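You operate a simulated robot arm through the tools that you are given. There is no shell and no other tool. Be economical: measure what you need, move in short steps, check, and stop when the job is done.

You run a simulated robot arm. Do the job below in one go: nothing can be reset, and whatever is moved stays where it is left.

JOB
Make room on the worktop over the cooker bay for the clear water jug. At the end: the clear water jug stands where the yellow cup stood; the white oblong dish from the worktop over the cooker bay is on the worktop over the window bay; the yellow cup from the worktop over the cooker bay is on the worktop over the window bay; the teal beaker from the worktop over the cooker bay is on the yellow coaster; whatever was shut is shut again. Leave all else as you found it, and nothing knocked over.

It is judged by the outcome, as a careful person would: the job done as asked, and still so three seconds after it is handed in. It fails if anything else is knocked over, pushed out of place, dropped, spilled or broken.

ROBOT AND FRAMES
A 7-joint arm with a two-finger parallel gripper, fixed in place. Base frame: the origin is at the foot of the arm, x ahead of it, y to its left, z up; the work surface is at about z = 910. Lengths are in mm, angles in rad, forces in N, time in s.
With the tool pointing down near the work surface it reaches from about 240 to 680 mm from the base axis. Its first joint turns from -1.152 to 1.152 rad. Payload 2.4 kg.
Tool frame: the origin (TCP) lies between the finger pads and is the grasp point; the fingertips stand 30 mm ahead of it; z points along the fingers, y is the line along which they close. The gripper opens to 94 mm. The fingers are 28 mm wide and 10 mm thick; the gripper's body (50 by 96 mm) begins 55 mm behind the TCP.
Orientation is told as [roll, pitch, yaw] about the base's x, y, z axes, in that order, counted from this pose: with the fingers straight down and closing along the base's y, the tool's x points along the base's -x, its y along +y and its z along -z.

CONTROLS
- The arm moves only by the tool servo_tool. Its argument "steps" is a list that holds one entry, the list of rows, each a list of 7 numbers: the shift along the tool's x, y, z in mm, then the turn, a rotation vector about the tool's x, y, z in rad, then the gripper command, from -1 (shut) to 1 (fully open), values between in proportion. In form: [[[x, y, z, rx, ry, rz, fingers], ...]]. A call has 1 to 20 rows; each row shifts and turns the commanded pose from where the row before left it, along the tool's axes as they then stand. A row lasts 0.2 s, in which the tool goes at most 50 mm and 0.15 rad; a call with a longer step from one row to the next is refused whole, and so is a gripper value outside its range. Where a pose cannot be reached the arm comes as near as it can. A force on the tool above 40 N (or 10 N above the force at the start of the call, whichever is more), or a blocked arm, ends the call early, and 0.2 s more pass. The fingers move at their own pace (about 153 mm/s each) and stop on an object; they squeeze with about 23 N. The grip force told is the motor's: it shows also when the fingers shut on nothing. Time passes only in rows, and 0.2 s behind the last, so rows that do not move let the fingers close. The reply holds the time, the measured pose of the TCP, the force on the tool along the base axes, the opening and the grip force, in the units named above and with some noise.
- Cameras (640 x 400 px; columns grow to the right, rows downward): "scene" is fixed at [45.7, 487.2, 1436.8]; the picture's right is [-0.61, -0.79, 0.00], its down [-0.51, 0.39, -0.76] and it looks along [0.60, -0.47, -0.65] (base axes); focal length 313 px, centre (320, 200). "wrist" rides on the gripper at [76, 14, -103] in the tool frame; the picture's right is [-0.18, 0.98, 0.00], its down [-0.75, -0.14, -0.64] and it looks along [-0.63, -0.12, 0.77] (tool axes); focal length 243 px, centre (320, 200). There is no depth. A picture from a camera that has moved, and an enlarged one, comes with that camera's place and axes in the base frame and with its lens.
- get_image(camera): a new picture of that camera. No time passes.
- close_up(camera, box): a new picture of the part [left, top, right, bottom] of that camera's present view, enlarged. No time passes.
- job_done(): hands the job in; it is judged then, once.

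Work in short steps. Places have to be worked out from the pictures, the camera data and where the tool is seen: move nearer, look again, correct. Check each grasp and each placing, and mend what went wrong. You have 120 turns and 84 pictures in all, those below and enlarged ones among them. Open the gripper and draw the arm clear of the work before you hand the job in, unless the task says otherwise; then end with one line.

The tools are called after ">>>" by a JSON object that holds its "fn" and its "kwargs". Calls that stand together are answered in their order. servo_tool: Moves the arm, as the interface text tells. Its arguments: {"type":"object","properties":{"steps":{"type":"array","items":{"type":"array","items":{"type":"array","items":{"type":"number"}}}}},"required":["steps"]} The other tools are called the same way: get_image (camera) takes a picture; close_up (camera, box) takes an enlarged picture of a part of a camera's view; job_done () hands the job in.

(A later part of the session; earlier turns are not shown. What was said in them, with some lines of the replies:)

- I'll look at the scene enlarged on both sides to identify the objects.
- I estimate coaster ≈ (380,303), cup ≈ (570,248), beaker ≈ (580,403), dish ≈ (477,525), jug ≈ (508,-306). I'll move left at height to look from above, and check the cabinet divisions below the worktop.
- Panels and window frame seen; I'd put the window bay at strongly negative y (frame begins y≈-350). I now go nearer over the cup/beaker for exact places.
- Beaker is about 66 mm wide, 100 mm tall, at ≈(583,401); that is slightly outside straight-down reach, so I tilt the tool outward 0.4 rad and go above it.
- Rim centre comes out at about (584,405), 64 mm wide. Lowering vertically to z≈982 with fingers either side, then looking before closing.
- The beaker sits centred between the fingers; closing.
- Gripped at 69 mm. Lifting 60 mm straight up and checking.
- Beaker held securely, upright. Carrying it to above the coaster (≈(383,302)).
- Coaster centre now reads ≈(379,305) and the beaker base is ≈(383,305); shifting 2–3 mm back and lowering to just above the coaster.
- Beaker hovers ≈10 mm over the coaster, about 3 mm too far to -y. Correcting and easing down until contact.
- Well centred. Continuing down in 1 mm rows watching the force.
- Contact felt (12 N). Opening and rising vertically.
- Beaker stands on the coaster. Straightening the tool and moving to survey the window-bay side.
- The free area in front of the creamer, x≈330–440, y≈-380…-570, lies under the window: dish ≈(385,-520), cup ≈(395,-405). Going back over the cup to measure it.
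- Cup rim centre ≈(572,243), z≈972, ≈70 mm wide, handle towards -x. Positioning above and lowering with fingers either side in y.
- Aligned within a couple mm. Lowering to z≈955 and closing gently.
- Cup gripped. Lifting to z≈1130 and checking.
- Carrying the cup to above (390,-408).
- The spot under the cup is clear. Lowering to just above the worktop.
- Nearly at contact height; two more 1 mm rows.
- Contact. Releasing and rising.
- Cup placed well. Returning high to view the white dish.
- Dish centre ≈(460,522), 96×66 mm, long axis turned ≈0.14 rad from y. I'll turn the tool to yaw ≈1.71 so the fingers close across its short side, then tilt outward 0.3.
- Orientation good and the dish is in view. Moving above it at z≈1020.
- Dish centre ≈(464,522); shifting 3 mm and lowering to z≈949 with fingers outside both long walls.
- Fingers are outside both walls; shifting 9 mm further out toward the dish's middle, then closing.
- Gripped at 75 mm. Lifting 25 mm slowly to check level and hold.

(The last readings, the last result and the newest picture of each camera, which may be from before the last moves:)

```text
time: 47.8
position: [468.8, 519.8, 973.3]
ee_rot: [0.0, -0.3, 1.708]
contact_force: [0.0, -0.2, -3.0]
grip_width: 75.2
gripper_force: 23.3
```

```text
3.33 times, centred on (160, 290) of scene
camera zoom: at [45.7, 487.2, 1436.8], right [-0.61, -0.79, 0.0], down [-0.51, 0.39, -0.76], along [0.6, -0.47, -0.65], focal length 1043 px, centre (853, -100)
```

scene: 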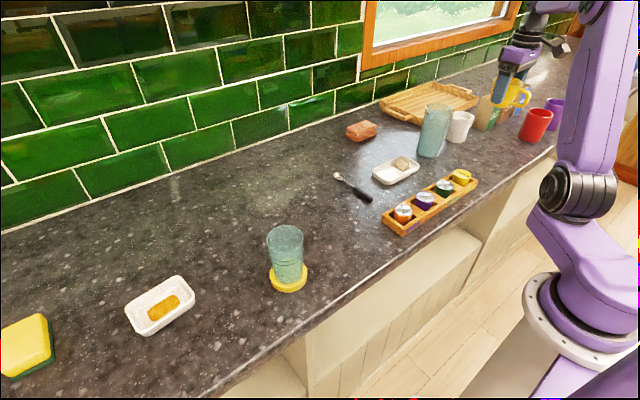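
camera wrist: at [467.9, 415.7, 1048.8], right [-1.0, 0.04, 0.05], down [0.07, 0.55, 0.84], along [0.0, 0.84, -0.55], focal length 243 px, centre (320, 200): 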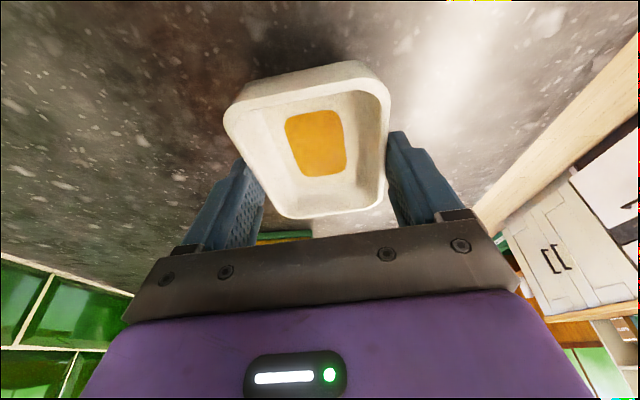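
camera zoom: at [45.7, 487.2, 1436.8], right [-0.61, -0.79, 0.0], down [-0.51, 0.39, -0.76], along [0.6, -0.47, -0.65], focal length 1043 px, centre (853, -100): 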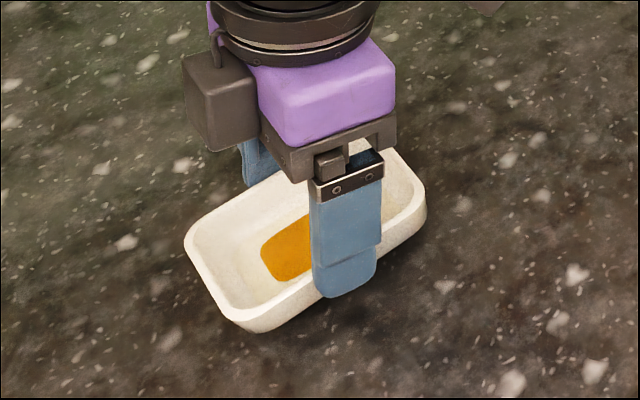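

Dish is held level near its middle. Raising to z≈1150 and drawing in slightly before swinging round.

>>> {"fn": "servo_tool", "kwargs": {"steps": [[[-2.2, 3.8, -17.8, 0, 0, 0, -1], [-4.3, 7.6, -35.7, 0, 0, 0, -1], [-4.3, 7.6, -35.7, 0, 0, 0, -1], [-4.3, 7.6, -35.7, 0, 0, 0, -1], [-4.3, 7.6, -35.7, 0, 0, 0, -1], [-2.2, 3.8, -17.8, 0, 0, 0, -1], [0, 0, 0, 0, 0, 0, -1]]]}}

>>> {"fn": "servo_tool", "kwargs": {"steps": [[[18.4, -15, -5.7, 0.0111, 0, 0.0358, -1], [27.5, -22.5, -8.5, 0.0167, 0, 0.0537, -1], [36.7, -30, -11.35, 0.0222, 0, 0.0716, -1], [36.7, -30, -11.35, 0.0222, 0, 0.0716, -1], [0, 0, 0, 0, 0, 0, -1]]]}}

>>> {"fn": "get_image", "kwargs": {"camera": "scene"}}

```text
time: 49.4
position: [433.0, 484.4, 1151.1]
ee_rot: [-0.001, -0.3, 1.71]
contact_force: [0.7, -0.1, -2.9]
grip_width: 75.2
gripper_force: 22.9
```

```text
time: 50.6
position: [537.4, 364.7, 1150.4]
ee_rot: [0.001, -0.301, 1.464]
contact_force: [0.4, -0.2, -3.0]
grip_width: 75.1
gripper_force: 22.7
```

```text
42 pictures are left
```

scene: 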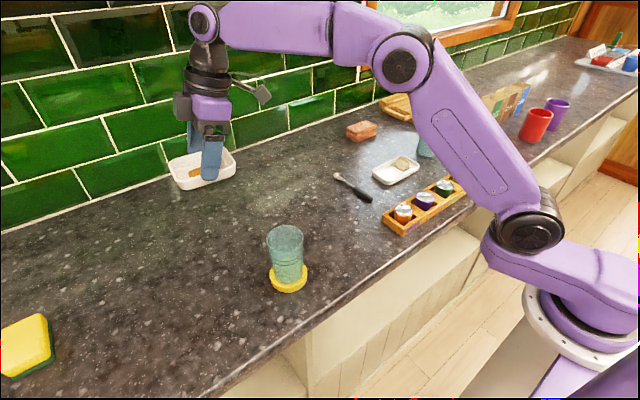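

Polar swing works as planned. Continuing the arc.

>>> {"fn": "servo_tool", "kwargs": {"steps": [[[36.7, -30, -11.35, 0.0222, 0, 0.0716, -1], [36.7, -30, -11.35, 0.0222, 0, 0.0716, -1], [36.7, -30, -11.35, 0.0222, 0, 0.0716, -1], [36.7, -30, -11.35, 0.0222, 0, 0.0716, -1], [36.7, -30, -11.35, 0.0222, 0, 0.0716, -1], [36.7, -30, -11.35, 0.0222, 0, 0.0716, -1], [36.7, -30, -11.35, 0.0222, 0, 0.0716, -1], [36.7, -30, -11.35, 0.0222, 0, 0.0716, -1], [36.7, -30, -11.35, 0.0222, 0, 0.0716, -1], [36.7, -30, -11.35, 0.0222, 0, 0.0716, -1], [36.7, -30, -11.35, 0.0222, 0, 0.0716, -1], [36.7, -30, -11.35, 0.0222, 0, 0.0716, -1], [36.7, -30, -11.35, 0.0222, 0, 0.0716, -1], [36.7, -30, -11.35, 0.0222, 0, 0.0716, -1], [36.7, -30, -11.35, 0.0222, 0, 0.0716, -1], [36.7, -30, -11.35, 0.0222, 0, 0.0716, -1], [36.7, -30, -11.35, 0.0222, 0, 0.0716, -1], [36.7, -30, -11.35, 0.0222, 0, 0.0716, -1], [27.5, -22.5, -8.5, 0.0167, 0, 0.0537, -1], [18.4, -15, -5.7, 0.0111, 0, 0.0358, -1]]]}}

>>> {"fn": "get_image", "kwargs": {"camera": "wrist"}}

>>> {"fn": "get_image", "kwargs": {"camera": "scene"}}

```text
time: 54.8
position: [429.6, -488.5, 1147.8]
ee_rot: [0.0, -0.3, 0.021]
contact_force: [-0.2, -0.4, -2.5]
grip_width: 75.3
gripper_force: 23.4
```

```text
41 pictures are left
camera wrist: at [325.7, -476.9, 1223.5], right [0.15, 0.99, 0.05], down [0.53, -0.13, 0.84], along [0.83, -0.1, -0.55], focal length 243 px, centre (320, 200)
```

wrist: 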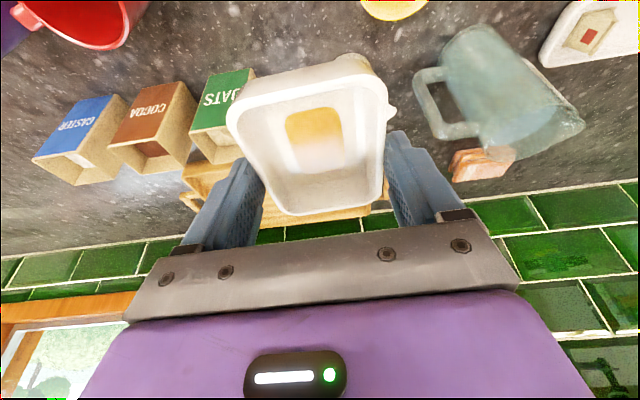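

```text
40 pictures are left
```

scene: 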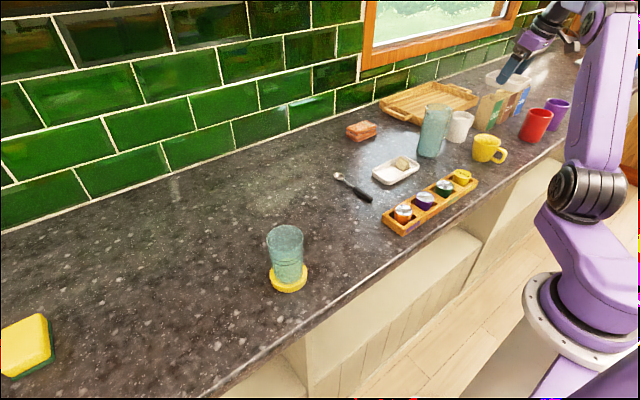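

Target area between the cup and red mug is clear. Moving over (388,-530).

>>> {"fn": "servo_tool", "kwargs": {"steps": [[[20.4, -20, -6.3, 0, 0, 0, -1], [20.4, -20, -6.3, 0, 0, 0, -1], [10.6, 0, 34.4, 0, 0, 0, -1], [0, 0, 0, 0, 0, 0, -1]]]}}

>>> {"fn": "get_image", "kwargs": {"camera": "wrist"}}

>>> {"fn": "close_up", "kwargs": {"camera": "scene", "box": [430, 40, 590, 180]}}

```text
time: 55.8
position: [387.6, -529.8, 1110.8]
ee_rot: [-0.002, -0.299, 0.026]
contact_force: [0.3, 0.5, -2.2]
grip_width: 75.0
gripper_force: 23.3
```

```text
39 pictures are left
camera wrist: at [284.3, -517.7, 1186.6], right [0.15, 0.99, 0.05], down [0.53, -0.13, 0.84], along [0.83, -0.1, -0.55], focal length 243 px, centre (320, 200)
```

wrist: 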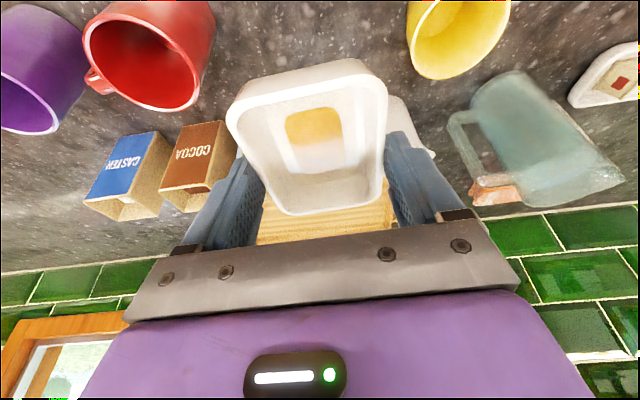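

```text
2.86 times, centred on (510, 110) of scene
camera zoom: at [45.7, 487.1, 1436.8], right [-0.61, -0.79, 0.0], down [-0.51, 0.39, -0.76], along [0.6, -0.47, -0.65], focal length 894 px, centre (-223, 457)
```

zoom: 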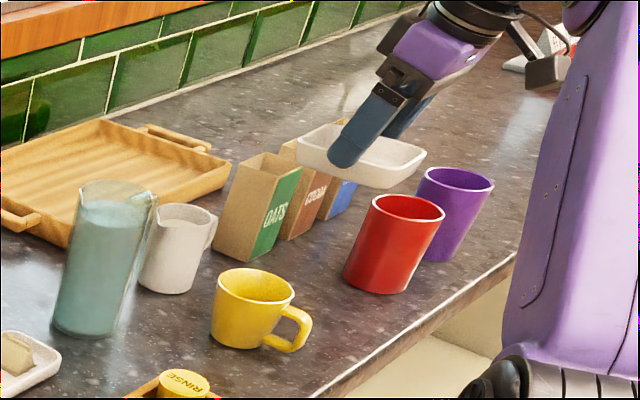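

Red mug's edge is around y≈-595, cup's at -445, so I centre the dish at y≈-514 and x≈394, and lower 100 mm to look again.

>>> {"fn": "servo_tool", "kwargs": {"steps": [[[-5.7, 16, 1.8, 0, 0, 0, -1], [9.85, 0, 31.8, 0, 0, 0, -1], [9.85, 0, 31.8, 0, 0, 0, -1], [9.85, 0, 31.8, 0, 0, 0, -1], [0, 0, 0, 0, 0, 0, -1]]]}}

>>> {"fn": "get_image", "kwargs": {"camera": "wrist"}}

>>> {"fn": "close_up", "kwargs": {"camera": "scene", "box": [430, 70, 590, 170]}}

```text
time: 57.0
position: [394.1, -513.7, 1013.4]
ee_rot: [0.0, -0.301, 0.025]
contact_force: [-0.1, -0.4, -3.5]
grip_width: 75.1
gripper_force: 22.4
```

```text
37 pictures are left
camera wrist: at [289.8, -501.6, 1088.2], right [0.15, 0.99, 0.05], down [0.53, -0.13, 0.84], along [0.83, -0.1, -0.55], focal length 243 px, centre (320, 200)
```

wrist: 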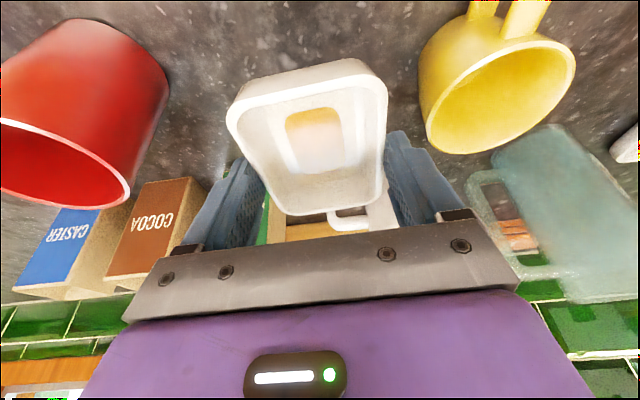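

```text
4.00 times, centred on (510, 120) of scene
camera zoom: at [45.7, 487.1, 1436.8], right [-0.61, -0.79, 0.0], down [-0.51, 0.39, -0.76], along [0.6, -0.47, -0.65], focal length 1252 px, centre (-440, 520)
```

zoom: 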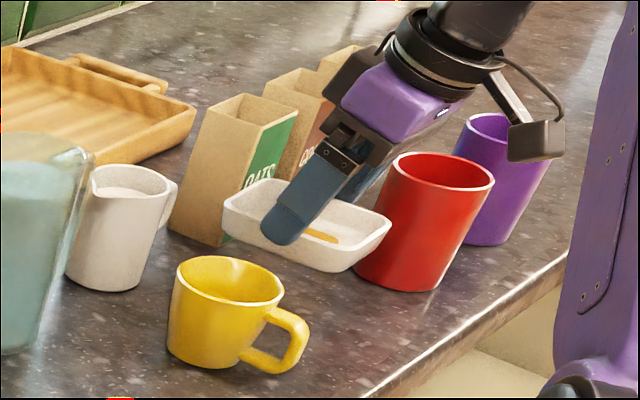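

Gaps to mug and cup are about even. Lowering to ≈955.

>>> {"fn": "servo_tool", "kwargs": {"steps": [[[5.7, -2, 18.3, 0, 0, 0, -1], [5.7, 0, 18.3, 0, 0, 0, -1], [5.3, 0, 17.2, 0, 0, 0, -1], [0, 0, 0, 0, 0, 0, -1]]]}}

>>> {"fn": "servo_tool", "kwargs": {"steps": [[[0.6, 0, 1.9, 0, 0, 0, -1], [0.6, 0, 1.9, 0, 0, 0, -1], [0, 0, 0, 0, 0, 0, -1]]]}}

>>> {"fn": "servo_tool", "kwargs": {"steps": [[[0.3, 0, 0.95, 0, 0, 0, -1], [0.3, 0, 0.95, 0, 0, 0, -1], [0, 0, 0, 0, 0, 0, -1]]]}}

```text
time: 58.0
position: [394.3, -515.5, 957.0]
ee_rot: [0.0, -0.299, 0.024]
contact_force: [-0.8, -0.3, -2.4]
grip_width: 75.3
gripper_force: 22.6
```

```text
time: 58.8
position: [394.3, -515.9, 953.9]
ee_rot: [-0.005, -0.301, 0.022]
contact_force: [-0.5, -1.3, 6.7]
grip_width: 74.9
gripper_force: 22.9
```

```text
time: 59.6
position: [394.5, -515.2, 950.9]
ee_rot: [-0.003, -0.303, 0.025]
contact_force: [1.4, -4.3, 11.6]
grip_width: 75.3
gripper_force: 23.0
```

Contact, close to the original grip height (949.4). Checking before release.

>>> {"fn": "close_up", "kwargs": {"camera": "scene", "box": [450, 80, 562, 150]}}

>>> {"fn": "get_image", "kwargs": {"camera": "wrist"}}

```text
5.71 times, centred on (506, 115) of scene
camera zoom: at [45.6, 487.3, 1436.7], right [-0.61, -0.79, 0.0], down [-0.51, 0.39, -0.76], along [0.6, -0.47, -0.65], focal length 1788 px, centre (-743, 686)
```

zoom: 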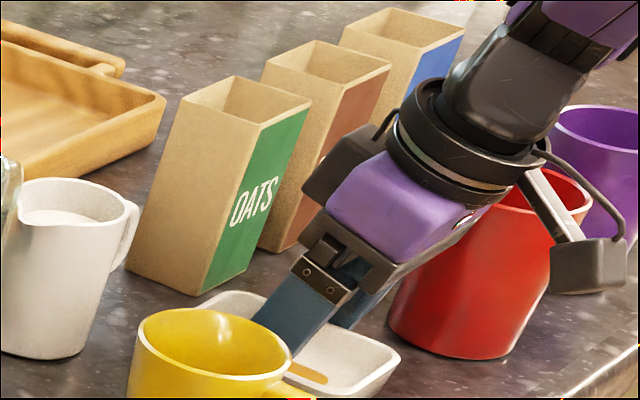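

```text
34 pictures are left
camera wrist: at [290.1, -503.9, 1026.5], right [0.15, 0.99, 0.05], down [0.53, -0.13, 0.84], along [0.83, -0.1, -0.54], focal length 243 px, centre (320, 200)
```

wrist: 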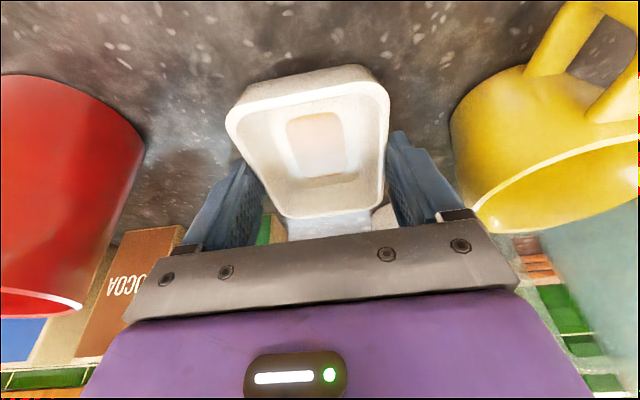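

Fingers have room on both sides; opening only to ~85 mm, then rising vertically.

>>> {"fn": "servo_tool", "kwargs": {"steps": [[[0, 0, 0, 0, 0, 0, 0.65], [0, 0, 0, 0, 0, 0, 0.8], [0, 0, 0, 0, 0, 0, 0.8], [-3, 0, -9.5, 0, 0, 0, 0.8], [-8.9, 0, -28.6, 0, 0, 0, 0.8], [-13.3, 0, -43, 0, 0, 0, 0.8], [-13.3, 0, -43, 0, 0, 0, 0.8], [-13.3, 0, -43, 0, 0, 0, 0.8], [0, 0, 0, 0, 0, 0, 0.8]]]}}

>>> {"fn": "get_image", "kwargs": {"camera": "wrist"}}

>>> {"fn": "get_image", "kwargs": {"camera": "scene"}}

```text
time: 61.6
position: [393.8, -514.9, 1124.8]
ee_rot: [0.001, -0.301, 0.023]
contact_force: [-0.3, -0.7, -0.4]
grip_width: 84.6
gripper_force: 0.0
```

```text
33 pictures are left
camera wrist: at [289.9, -503.7, 1200.9], right [0.15, 0.99, 0.05], down [0.53, -0.13, 0.84], along [0.83, -0.1, -0.55], focal length 243 px, centre (320, 200)
```

wrist: 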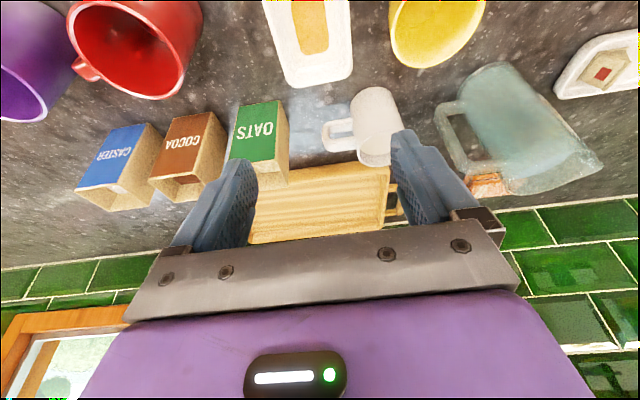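

```text
32 pictures are left
```

scene: 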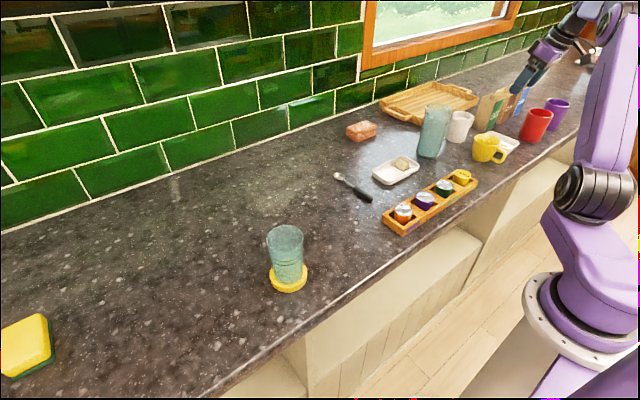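

Dish stands well beside the cup. Now the jug: straightening the tool and going over it for measuring.

>>> {"fn": "servo_tool", "kwargs": {"steps": [[[0, 0, -30, 0, 0.15, 0, 1], [0, 0, -30, 0, 0.15, 0, 1], [-10, 43, 0, 0, 0, 0, 1], [-10, 43, 0, 0, 0, 0, 1], [-10, 43, 0, 0, 0, 0, 1], [-10, 43, 0, 0, 0, 0, 1], [-10, 43, 0, 0, 0, 0, 1], [0, 0, 0, 0, 0, 0, 1]]]}}

>>> {"fn": "get_image", "kwargs": {"camera": "wrist"}}

>>> {"fn": "close_up", "kwargs": {"camera": "scene", "box": [390, 90, 518, 170]}}

```text
time: 63.4
position: [418.7, -290.9, 1182.0]
ee_rot: [0.0, 0.0, 0.023]
contact_force: [0.7, 1.4, -0.2]
grip_width: 93.9
gripper_force: 0.0
out of reach, approached as far as the arm can: row 2
```

```text
31 pictures are left
camera wrist: at [342.0, -279.9, 1283.8], right [0.16, 0.99, 0.0], down [0.76, -0.12, 0.64], along [0.63, -0.1, -0.77], focal length 243 px, centre (320, 200)
```

wrist: 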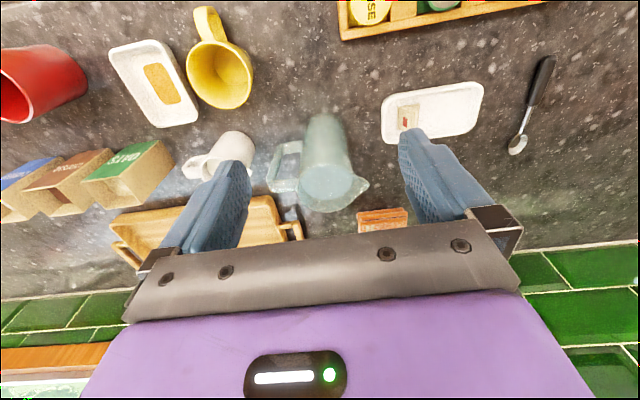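

```text
5.00 times, centred on (454, 130) of scene
camera zoom: at [45.7, 487.2, 1436.8], right [-0.61, -0.79, 0.0], down [-0.51, 0.39, -0.76], along [0.6, -0.47, -0.65], focal length 1565 px, centre (-350, 550)
```

zoom: 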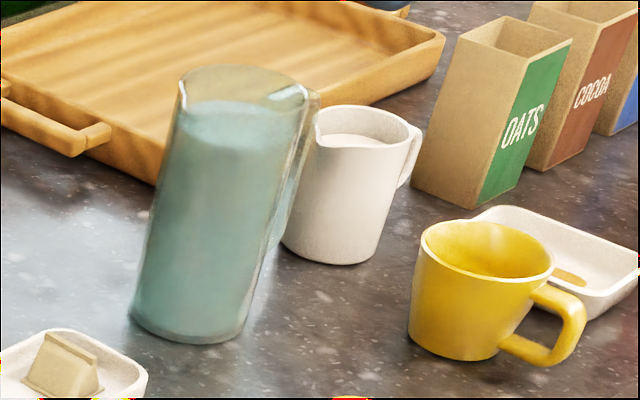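

Jug: ≈66–70 mm cylinder, nearly full, centre ≈(513,-300), rim z≈1052, handle toward -y, spout +y. I'll turn to yaw -1.57 so fingers close along x, clear of handle and spout, then hover above.

>>> {"fn": "servo_tool", "kwargs": {"steps": [[[0, 0, 0, 0, 0, 0.1448, 1], [0, 0, 0, 0, 0, 0.1448, 1], [0, 0, 0, 0, 0, 0.1448, 1], [0, 0, 0, 0, 0, 0.1448, 1], [0, 0, 0, 0, 0, 0.1448, 1], [0, 0, 0, 0, 0, 0.1448, 1], [0, 0, 0, 0, 0, 0.1448, 1], [0, 0, 0, 0, 0, 0.1448, 1], [0, 0, 0, 0, 0, 0.1448, 1], [0, 0, 0, 0, 0, 0.1448, 1], [0, 0, 0, 0, 0, 0.1448, 1], [-4, 47, 0, 0, 0, 0, 1], [-4, 47, 0, 0, 0, 0, 1], [0, 0, 0, 0, 0, 0, 1]]]}}

>>> {"fn": "get_image", "kwargs": {"camera": "wrist"}}

>>> {"fn": "close_up", "kwargs": {"camera": "scene", "box": [390, 50, 518, 170]}}

```text
time: 66.4
position: [513.0, -300.7, 1181.1]
ee_rot: [0.001, 0.001, -1.571]
contact_force: [0.2, -0.7, -0.6]
grip_width: 93.9
gripper_force: 0.0
```

```text
29 pictures are left
camera wrist: at [527.4, -224.4, 1283.7], right [0.98, -0.18, 0.0], down [-0.14, -0.75, 0.64], along [-0.12, -0.63, -0.77], focal length 243 px, centre (320, 200)
```

wrist: 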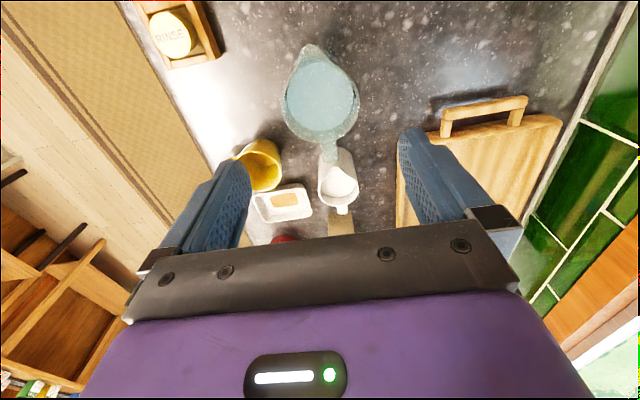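

```text
3.33 times, centred on (454, 110) of scene
camera zoom: at [45.7, 487.2, 1436.8], right [-0.61, -0.79, 0.0], down [-0.51, 0.39, -0.76], along [0.6, -0.47, -0.65], focal length 1043 px, centre (-127, 500)
```

zoom: 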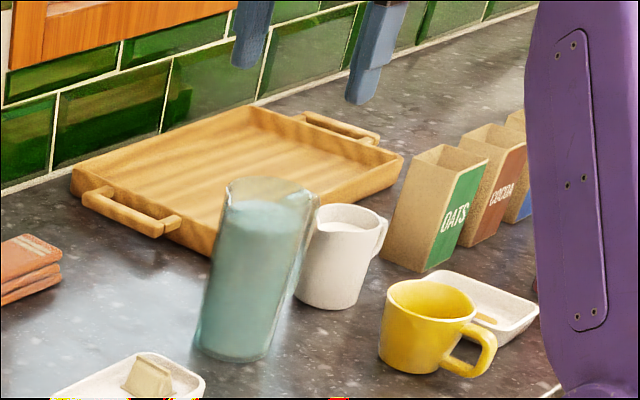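

Rim centre reads ≈(514,-300), 72 mm wide: aligned. Lowering to where the fingertips just pass the rim and checking.

>>> {"fn": "servo_tool", "kwargs": {"steps": [[[0, 1, 45, 0, 0, 0, 1], [0, 0, 40, 0, 0, 0, 1], [0, 0, 30, 0, 0, 0, 1], [0, 0, 0, 0, 0, 0, 1]]]}}

>>> {"fn": "get_image", "kwargs": {"camera": "wrist"}}

>>> {"fn": "close_up", "kwargs": {"camera": "scene", "box": [390, 70, 500, 170]}}

```text
time: 67.4
position: [515.5, -300.4, 1065.8]
ee_rot: [-0.001, -0.001, -1.571]
contact_force: [-0.8, -0.1, 0.6]
grip_width: 94.0
gripper_force: 0.1
```

```text
27 pictures are left
camera wrist: at [528.9, -224.4, 1168.4], right [0.98, -0.18, 0.0], down [-0.14, -0.75, 0.64], along [-0.12, -0.63, -0.77], focal length 243 px, centre (320, 200)
```

wrist: 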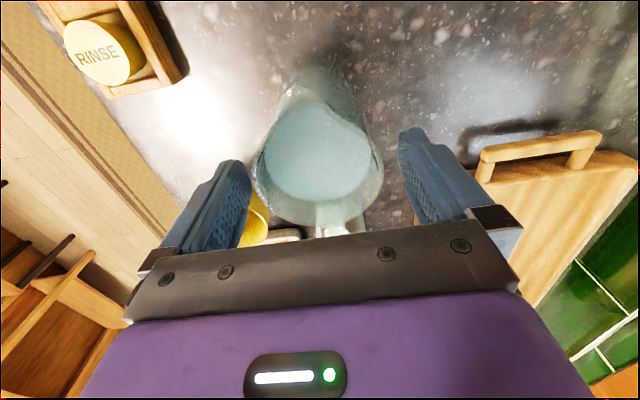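

```text
4.00 times, centred on (445, 120) of scene
camera zoom: at [45.7, 487.2, 1436.8], right [-0.61, -0.79, 0.0], down [-0.51, 0.39, -0.76], along [0.6, -0.47, -0.65], focal length 1252 px, centre (-180, 520)
```

zoom: 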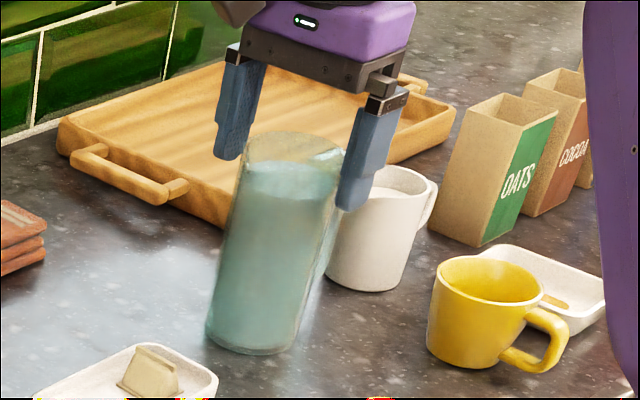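

Centred within 2 mm. Lowering to z≈1014 and closing gently.

>>> {"fn": "servo_tool", "kwargs": {"steps": [[[0, -2, 26, 0, 0, 0, 1], [0, 0, 25, 0, 0, 0, 1], [0, 0, 0, 0, 0, 0, 1], [0, 0, 0, 0, 0, 0, 0.75], [0, 0, 0, 0, 0, 0, 0.65], [0, 0, 0, 0, 0, 0, 0.55], [0, 0, 0, 0, 0, 0, 0.3], [0, 0, 0, 0, 0, 0, -0.2], [0, 0, 0, 0, 0, 0, -1], [0, 0, 0, 0, 0, 0, -1], [0, 0, 0, 0, 0, 0, -1]]]}}

>>> {"fn": "get_image", "kwargs": {"camera": "wrist"}}

```text
time: 69.8
position: [513.7, -299.5, 1015.0]
ee_rot: [-0.001, 0.0, -1.57]
contact_force: [2.1, -0.1, -0.3]
grip_width: 73.3
gripper_force: 23.3
```

```text
25 pictures are left
camera wrist: at [527.1, -224.5, 1118.2], right [0.98, -0.18, 0.0], down [-0.14, -0.75, 0.64], along [-0.12, -0.63, -0.77], focal length 243 px, centre (320, 200)
```

wrist: 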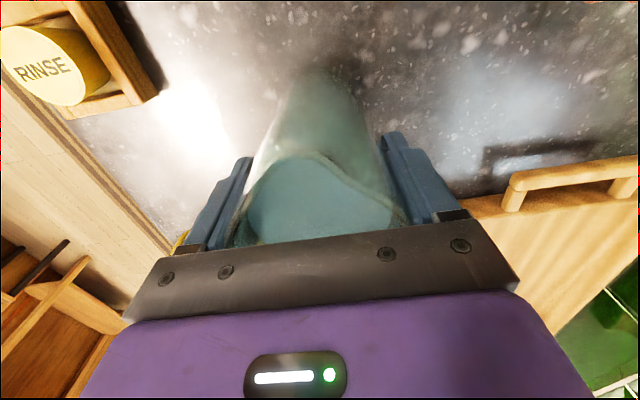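

Gripped at 73 mm. Lifting gently 40 mm to check.

>>> {"fn": "servo_tool", "kwargs": {"steps": [[[0, 0, -2, 0, 0, 0, -1], [0, 0, -4, 0, 0, 0, -1], [0, 0, -7, 0, 0, 0, -1], [0, 0, -9, 0, 0, 0, -1], [0, 0, -9, 0, 0, 0, -1], [0, 0, -6, 0, 0, 0, -1], [0, 0, -3, 0, 0, 0, -1], [0, 0, 0, 0, 0, 0, -1]]]}}

>>> {"fn": "close_up", "kwargs": {"camera": "scene", "box": [390, 60, 500, 170]}}

```text
time: 71.6
position: [514.3, -300.3, 1056.4]
ee_rot: [0.002, -0.001, -1.571]
contact_force: [0.4, -0.2, -7.9]
grip_width: 72.8
gripper_force: 23.2
```

```text
3.64 times, centred on (445, 115) of scene
camera zoom: at [45.8, 487.1, 1436.8], right [-0.61, -0.79, 0.0], down [-0.51, 0.39, -0.76], along [0.6, -0.47, -0.65], focal length 1138 px, centre (-134, 509)
```

zoom: 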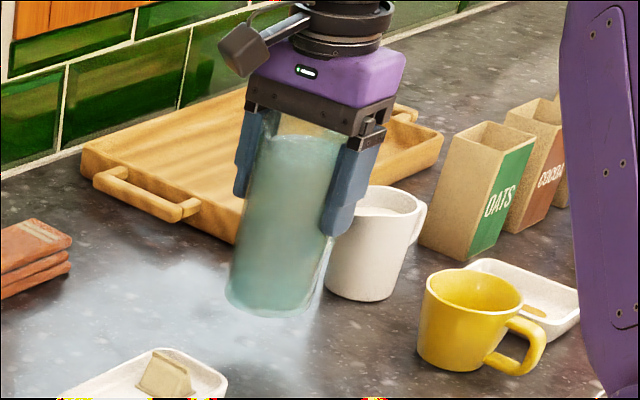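

Held upright (≈0.8 kg). Raising a bit more, then swinging smoothly on an arc toward the cup's old place.

>>> {"fn": "servo_tool", "kwargs": {"steps": [[[0, 0, -5, 0, 0, 0, -1], [0, 0, -10, 0, 0, 0, -1], [0, 0, -12, 0, 0, 0, -1], [0, 0, -10, 0, 0, 0, -1], [0, 0, -5, 0, 0, 0, -1], [7.3, 4.1, 0, 0, 0, -0.014, -1], [14.5, 8.2, 0, 0, 0, -0.028, -1], [21.9, 12.1, 0, 0, 0, -0.042, -1], [21.9, 12.1, 0, 0, 0, -0.042, -1], [21.9, 12.1, 0, 0, 0, -0.042, -1], [21.9, 12.1, 0, 0, 0, -0.042, -1], [21.9, 12.1, 0, 0, 0, -0.042, -1], [21.9, 12.1, 0, 0, 0, -0.042, -1], [21.9, 12.1, 0, 0, 0, -0.042, -1], [21.9, 12.1, 0, 0, 0, -0.042, -1], [14.5, 8.2, 0, 0, 0, -0.028, -1], [7.3, 4.1, 0, 0, 0, -0.014, -1], [0, 0, 0, 0, 0, 0, -1]]]}}

>>> {"fn": "get_image", "kwargs": {"camera": "scene"}}

```text
time: 75.4
position: [589.7, -63.2, 1096.5]
ee_rot: [0.001, 0.001, -1.151]
contact_force: [-0.8, -0.3, -7.5]
grip_width: 72.9
gripper_force: 22.7
```

```text
23 pictures are left
```

scene: 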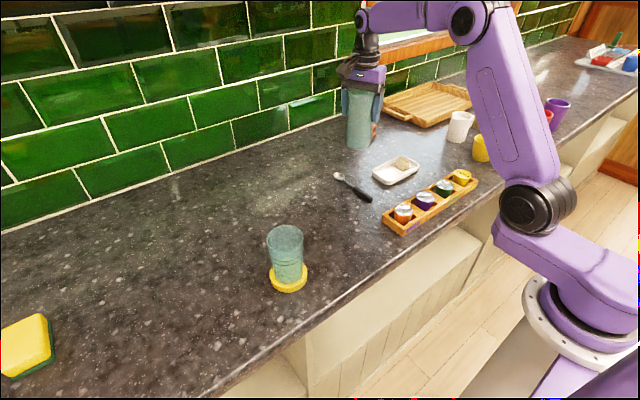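

Smooth. Continuing the arc to the target bearing.

>>> {"fn": "servo_tool", "kwargs": {"steps": [[[7.3, 4.1, 0, 0, 0, -0.014, -1], [14.5, 8.2, 0, 0, 0, -0.028, -1], [21.9, 12.1, 0, 0, 0, -0.042, -1], [21.9, 12.1, 0, 0, 0, -0.042, -1], [21.9, 12.1, 0, 0, 0, -0.042, -1], [21.9, 12.1, 0, 0, 0, -0.042, -1], [21.9, 12.1, 0, 0, 0, -0.042, -1], [21.9, 12.1, 0, 0, 0, -0.042, -1], [21.9, 12.1, 0, 0, 0, -0.042, -1], [21.9, 12.1, 0, 0, 0, -0.042, -1], [21.9, 12.1, 0, 0, 0, -0.042, -1], [21.9, 12.1, 0, 0, 0, -0.042, -1], [14.5, 8.2, 0, 0, 0, -0.028, -1], [7.3, 4.1, 0, 0, 0, -0.014, -1], [0, 0, 0, 0, 0, 0, -1]]]}}

```text
time: 78.6
position: [545.5, 230.3, 1097.4]
ee_rot: [0.0, -0.002, -0.647]
contact_force: [-0.5, -0.2, -7.2]
grip_width: 72.8
gripper_force: 23.0
```

Moving the last 33 mm to (574,246) and lowering to ~7 mm above the worktop.

>>> {"fn": "servo_tool", "kwargs": {"steps": [[[-2, 5, 0, 0, 0, 0, -1], [-4.5, 10, 0, 0, 0, 0, -1], [-4.5, 10, 0, 0, 0, 0, -1], [-2, 5, 0, 0, 0, 0, -1], [0, 0, 5, 0, 0, 0, -1], [0, 0, 10, 0, 0, 0, -1], [0, 0, 15, 0, 0, 0, -1], [0, 0, 15, 0, 0, 0, -1], [0, 0, 15, 0, 0, 0, -1], [0, 0, 10, 0, 0, 0, -1], [0, 0, 4, 0, 0, 0, -1], [0, 0, 0, 0, 0, 0, -1]]]}}

>>> {"fn": "close_up", "kwargs": {"camera": "scene", "box": [200, 110, 360, 300]}}

```text
time: 81.2
position: [574.5, 244.6, 1022.8]
ee_rot: [-0.001, -0.002, -0.646]
contact_force: [-0.5, -0.6, -7.6]
grip_width: 72.5
gripper_force: 23.1
```

```text
2.11 times, centred on (280, 205) of scene
camera zoom: at [45.8, 487.2, 1436.7], right [-0.61, -0.79, 0.0], down [-0.51, 0.39, -0.76], along [0.6, -0.47, -0.65], focal length 659 px, centre (404, 190)
```

zoom: 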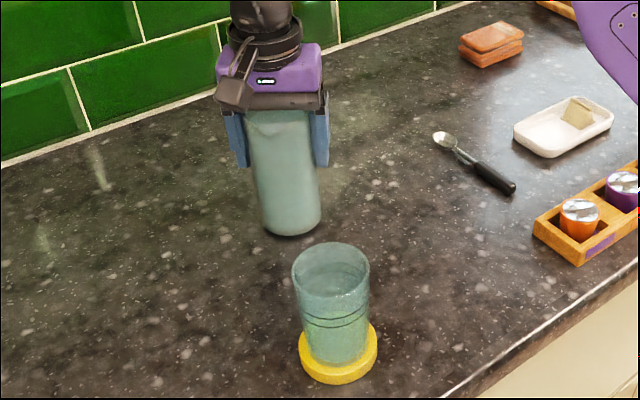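

The base lines up with the cup's former place in the picture. Easing down to contact.

>>> {"fn": "servo_tool", "kwargs": {"steps": [[[0, 0.5, 2, 0, 0, 0, -1], [0, 0.5, 2, 0, 0, 0, -1], [0, 0, 1.5, 0, 0, 0, -1], [0, 0, 0, 0, 0, 0, -1]]]}}

>>> {"fn": "servo_tool", "kwargs": {"steps": [[[0, 0, 1, 0, 0, 0, -1], [0, 0, 0, 0, 0, 0, -1]]]}}

>>> {"fn": "servo_tool", "kwargs": {"steps": [[[0, 0, 1, 0, 0, 0, -1], [0, 0, 0, 0, 0, 0, -1]]]}}

```text
time: 82.2
position: [574.2, 246.5, 1017.3]
ee_rot: [0.001, 0.001, -0.647]
contact_force: [0.3, -0.3, -7.5]
grip_width: 73.1
gripper_force: 22.3
```

```text
time: 82.8
position: [576.9, 246.2, 1016.9]
ee_rot: [-0.001, -0.001, -0.648]
contact_force: [0.3, -0.8, -8.0]
grip_width: 72.9
gripper_force: 23.4
```

```text
time: 83.4
position: [576.5, 247.3, 1015.6]
ee_rot: [0.001, 0.001, -0.646]
contact_force: [-0.2, -0.5, -8.0]
grip_width: 72.8
gripper_force: 23.2
```

No contact yet; one more millimetre at a time.

>>> {"fn": "servo_tool", "kwargs": {"steps": [[[0, 0, 1, 0, 0, 0, -1], [0, 0, 0, 0, 0, 0, -1]]]}}

>>> {"fn": "servo_tool", "kwargs": {"steps": [[[0, 0, 0.7, 0, 0, 0, -1], [0, 0, 0, 0, 0, 0, -1]]]}}

```text
time: 84.0
position: [575.2, 246.1, 1015.3]
ee_rot: [-0.002, -0.002, -0.647]
contact_force: [-4.0, -1.9, 4.6]
grip_width: 72.8
gripper_force: 22.9
```

```text
time: 84.6
position: [575.0, 245.7, 1014.3]
ee_rot: [0.002, -0.001, -0.645]
contact_force: [-3.2, -2.2, 17.5]
grip_width: 73.0
gripper_force: 23.1
```

Firm contact now. Releasing gradually and rising straight up.

>>> {"fn": "servo_tool", "kwargs": {"steps": [[[0, 0, 0, 0, 0, 0, 0.5], [0, 0, 0, 0, 0, 0, 0.7], [0, 0, 0, 0, 0, 0, 1], [0, 0, 0, 0, 0, 0, 1], [0, 0, -10, 0, 0, 0, 1], [0, 0, -25, 0, 0, 0, 1], [0, 0, -40, 0, 0, 0, 1], [0, 0, -45, 0, 0, 0, 1], [0, 0, -45, 0, 0, 0, 1], [0, 0, 0, 0, 0, 0, 1]]]}}

>>> {"fn": "get_image", "kwargs": {"camera": "scene"}}

>>> {"fn": "get_image", "kwargs": {"camera": "wrist"}}

```text
time: 86.8
position: [576.7, 244.8, 1179.0]
ee_rot: [-0.001, -0.001, -0.646]
contact_force: [0.1, 0.5, 1.2]
grip_width: 94.0
gripper_force: 0.0
```

```text
21 pictures are left
```

scene: 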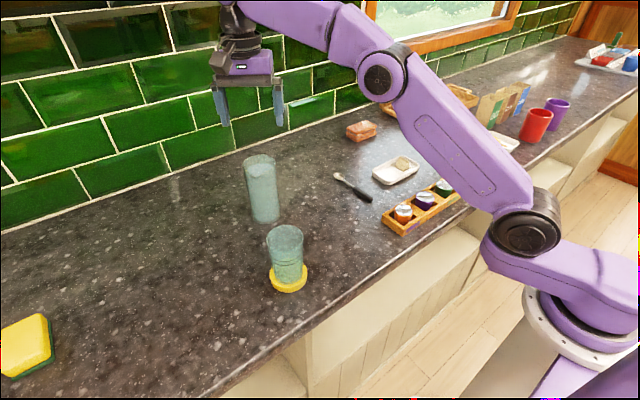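

```text
20 pictures are left
camera wrist: at [524.0, 302.5, 1281.9], right [0.74, 0.67, 0.0], down [0.52, -0.57, 0.64], along [0.43, -0.47, -0.77], focal length 243 px, centre (320, 200)
```

wrist: 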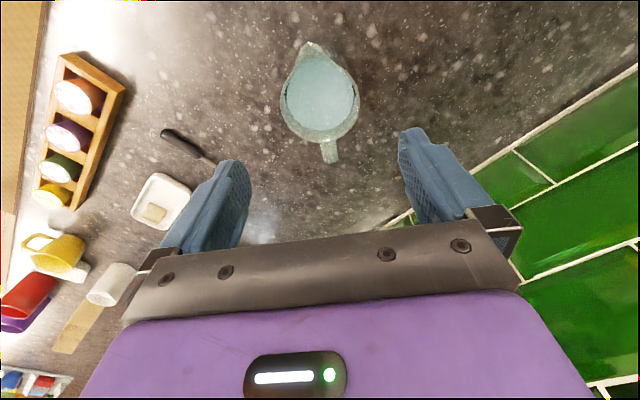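

Jug stands in the cup's former place. Drawing the arm clear to its starting pose and taking a final look.

>>> {"fn": "servo_tool", "kwargs": {"steps": [[[12.7, -41.3, -5, 0, 0, 0, 1], [12.7, -41.3, -5, 0, 0, 0, 1], [12.7, -41.3, -5, 0, 0, 0, 1], [12.7, -41.3, -5, 0, 0, 0, 1], [12.7, -41.3, -5, 0, 0, 0, 1], [12.7, -41.3, -5, 0, 0, 0, 1], [12.7, -41.3, -5, 0, 0, 0, 1], [0, 0, 0, 0, 0, -0.13, 1], [0, 0, 0, 0, 0, -0.13, 1], [0, 0, 0, 0, 0, -0.13, 1], [0, 0, 0, 0, 0, -0.13, 1], [0, 0, 0, 0, 0, -0.126, 1], [0, 0, 0, 0, 0, 0, 1]]]}}

>>> {"fn": "get_image", "kwargs": {"camera": "scene"}}

>>> {"fn": "close_up", "kwargs": {"camera": "scene", "box": [380, 60, 600, 200]}}

```text
time: 89.6
position: [331.9, 69.6, 1214.3]
ee_rot: [0.001, -0.001, 0.0]
contact_force: [-0.3, 0.6, 0.2]
grip_width: 94.1
gripper_force: 0.1
```

```text
19 pictures are left
```

scene: 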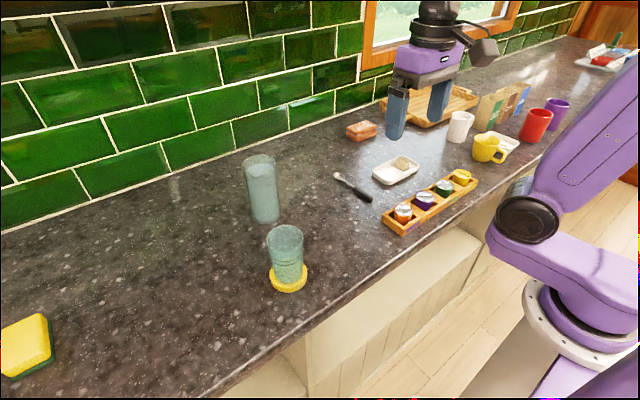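

```text
2.86 times, centred on (490, 130) of scene
camera zoom: at [45.7, 487.2, 1436.8], right [-0.61, -0.79, 0.0], down [-0.51, 0.39, -0.76], along [0.6, -0.47, -0.65], focal length 894 px, centre (-166, 400)
```

zoom: 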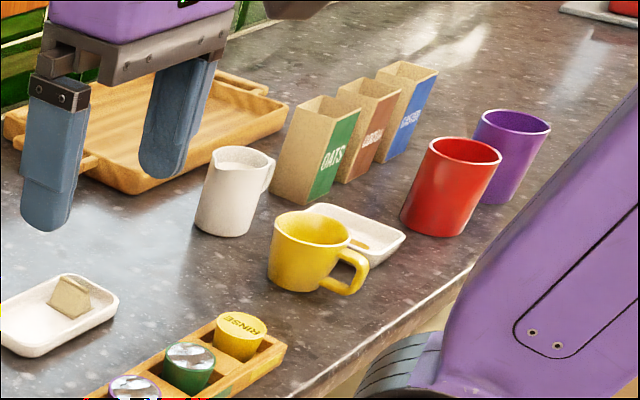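

Final pictures show the jug, beaker, cup and dish all upright in their places. Everything else is undisturbed, and the arm is clear with the gripper open, so I'm handing in.

>>> {"fn": "job_done", "kwargs": {}}

```text
The job is handed in.
```

The clear water jug stands where the yellow cup stood, the teal beaker is on the yellow coaster, and the cup and white oblong dish are on the worktop under the window. The bays aren't marked, so I judged the window bay by the window frame. Nothing was opened, knocked over or spilled.
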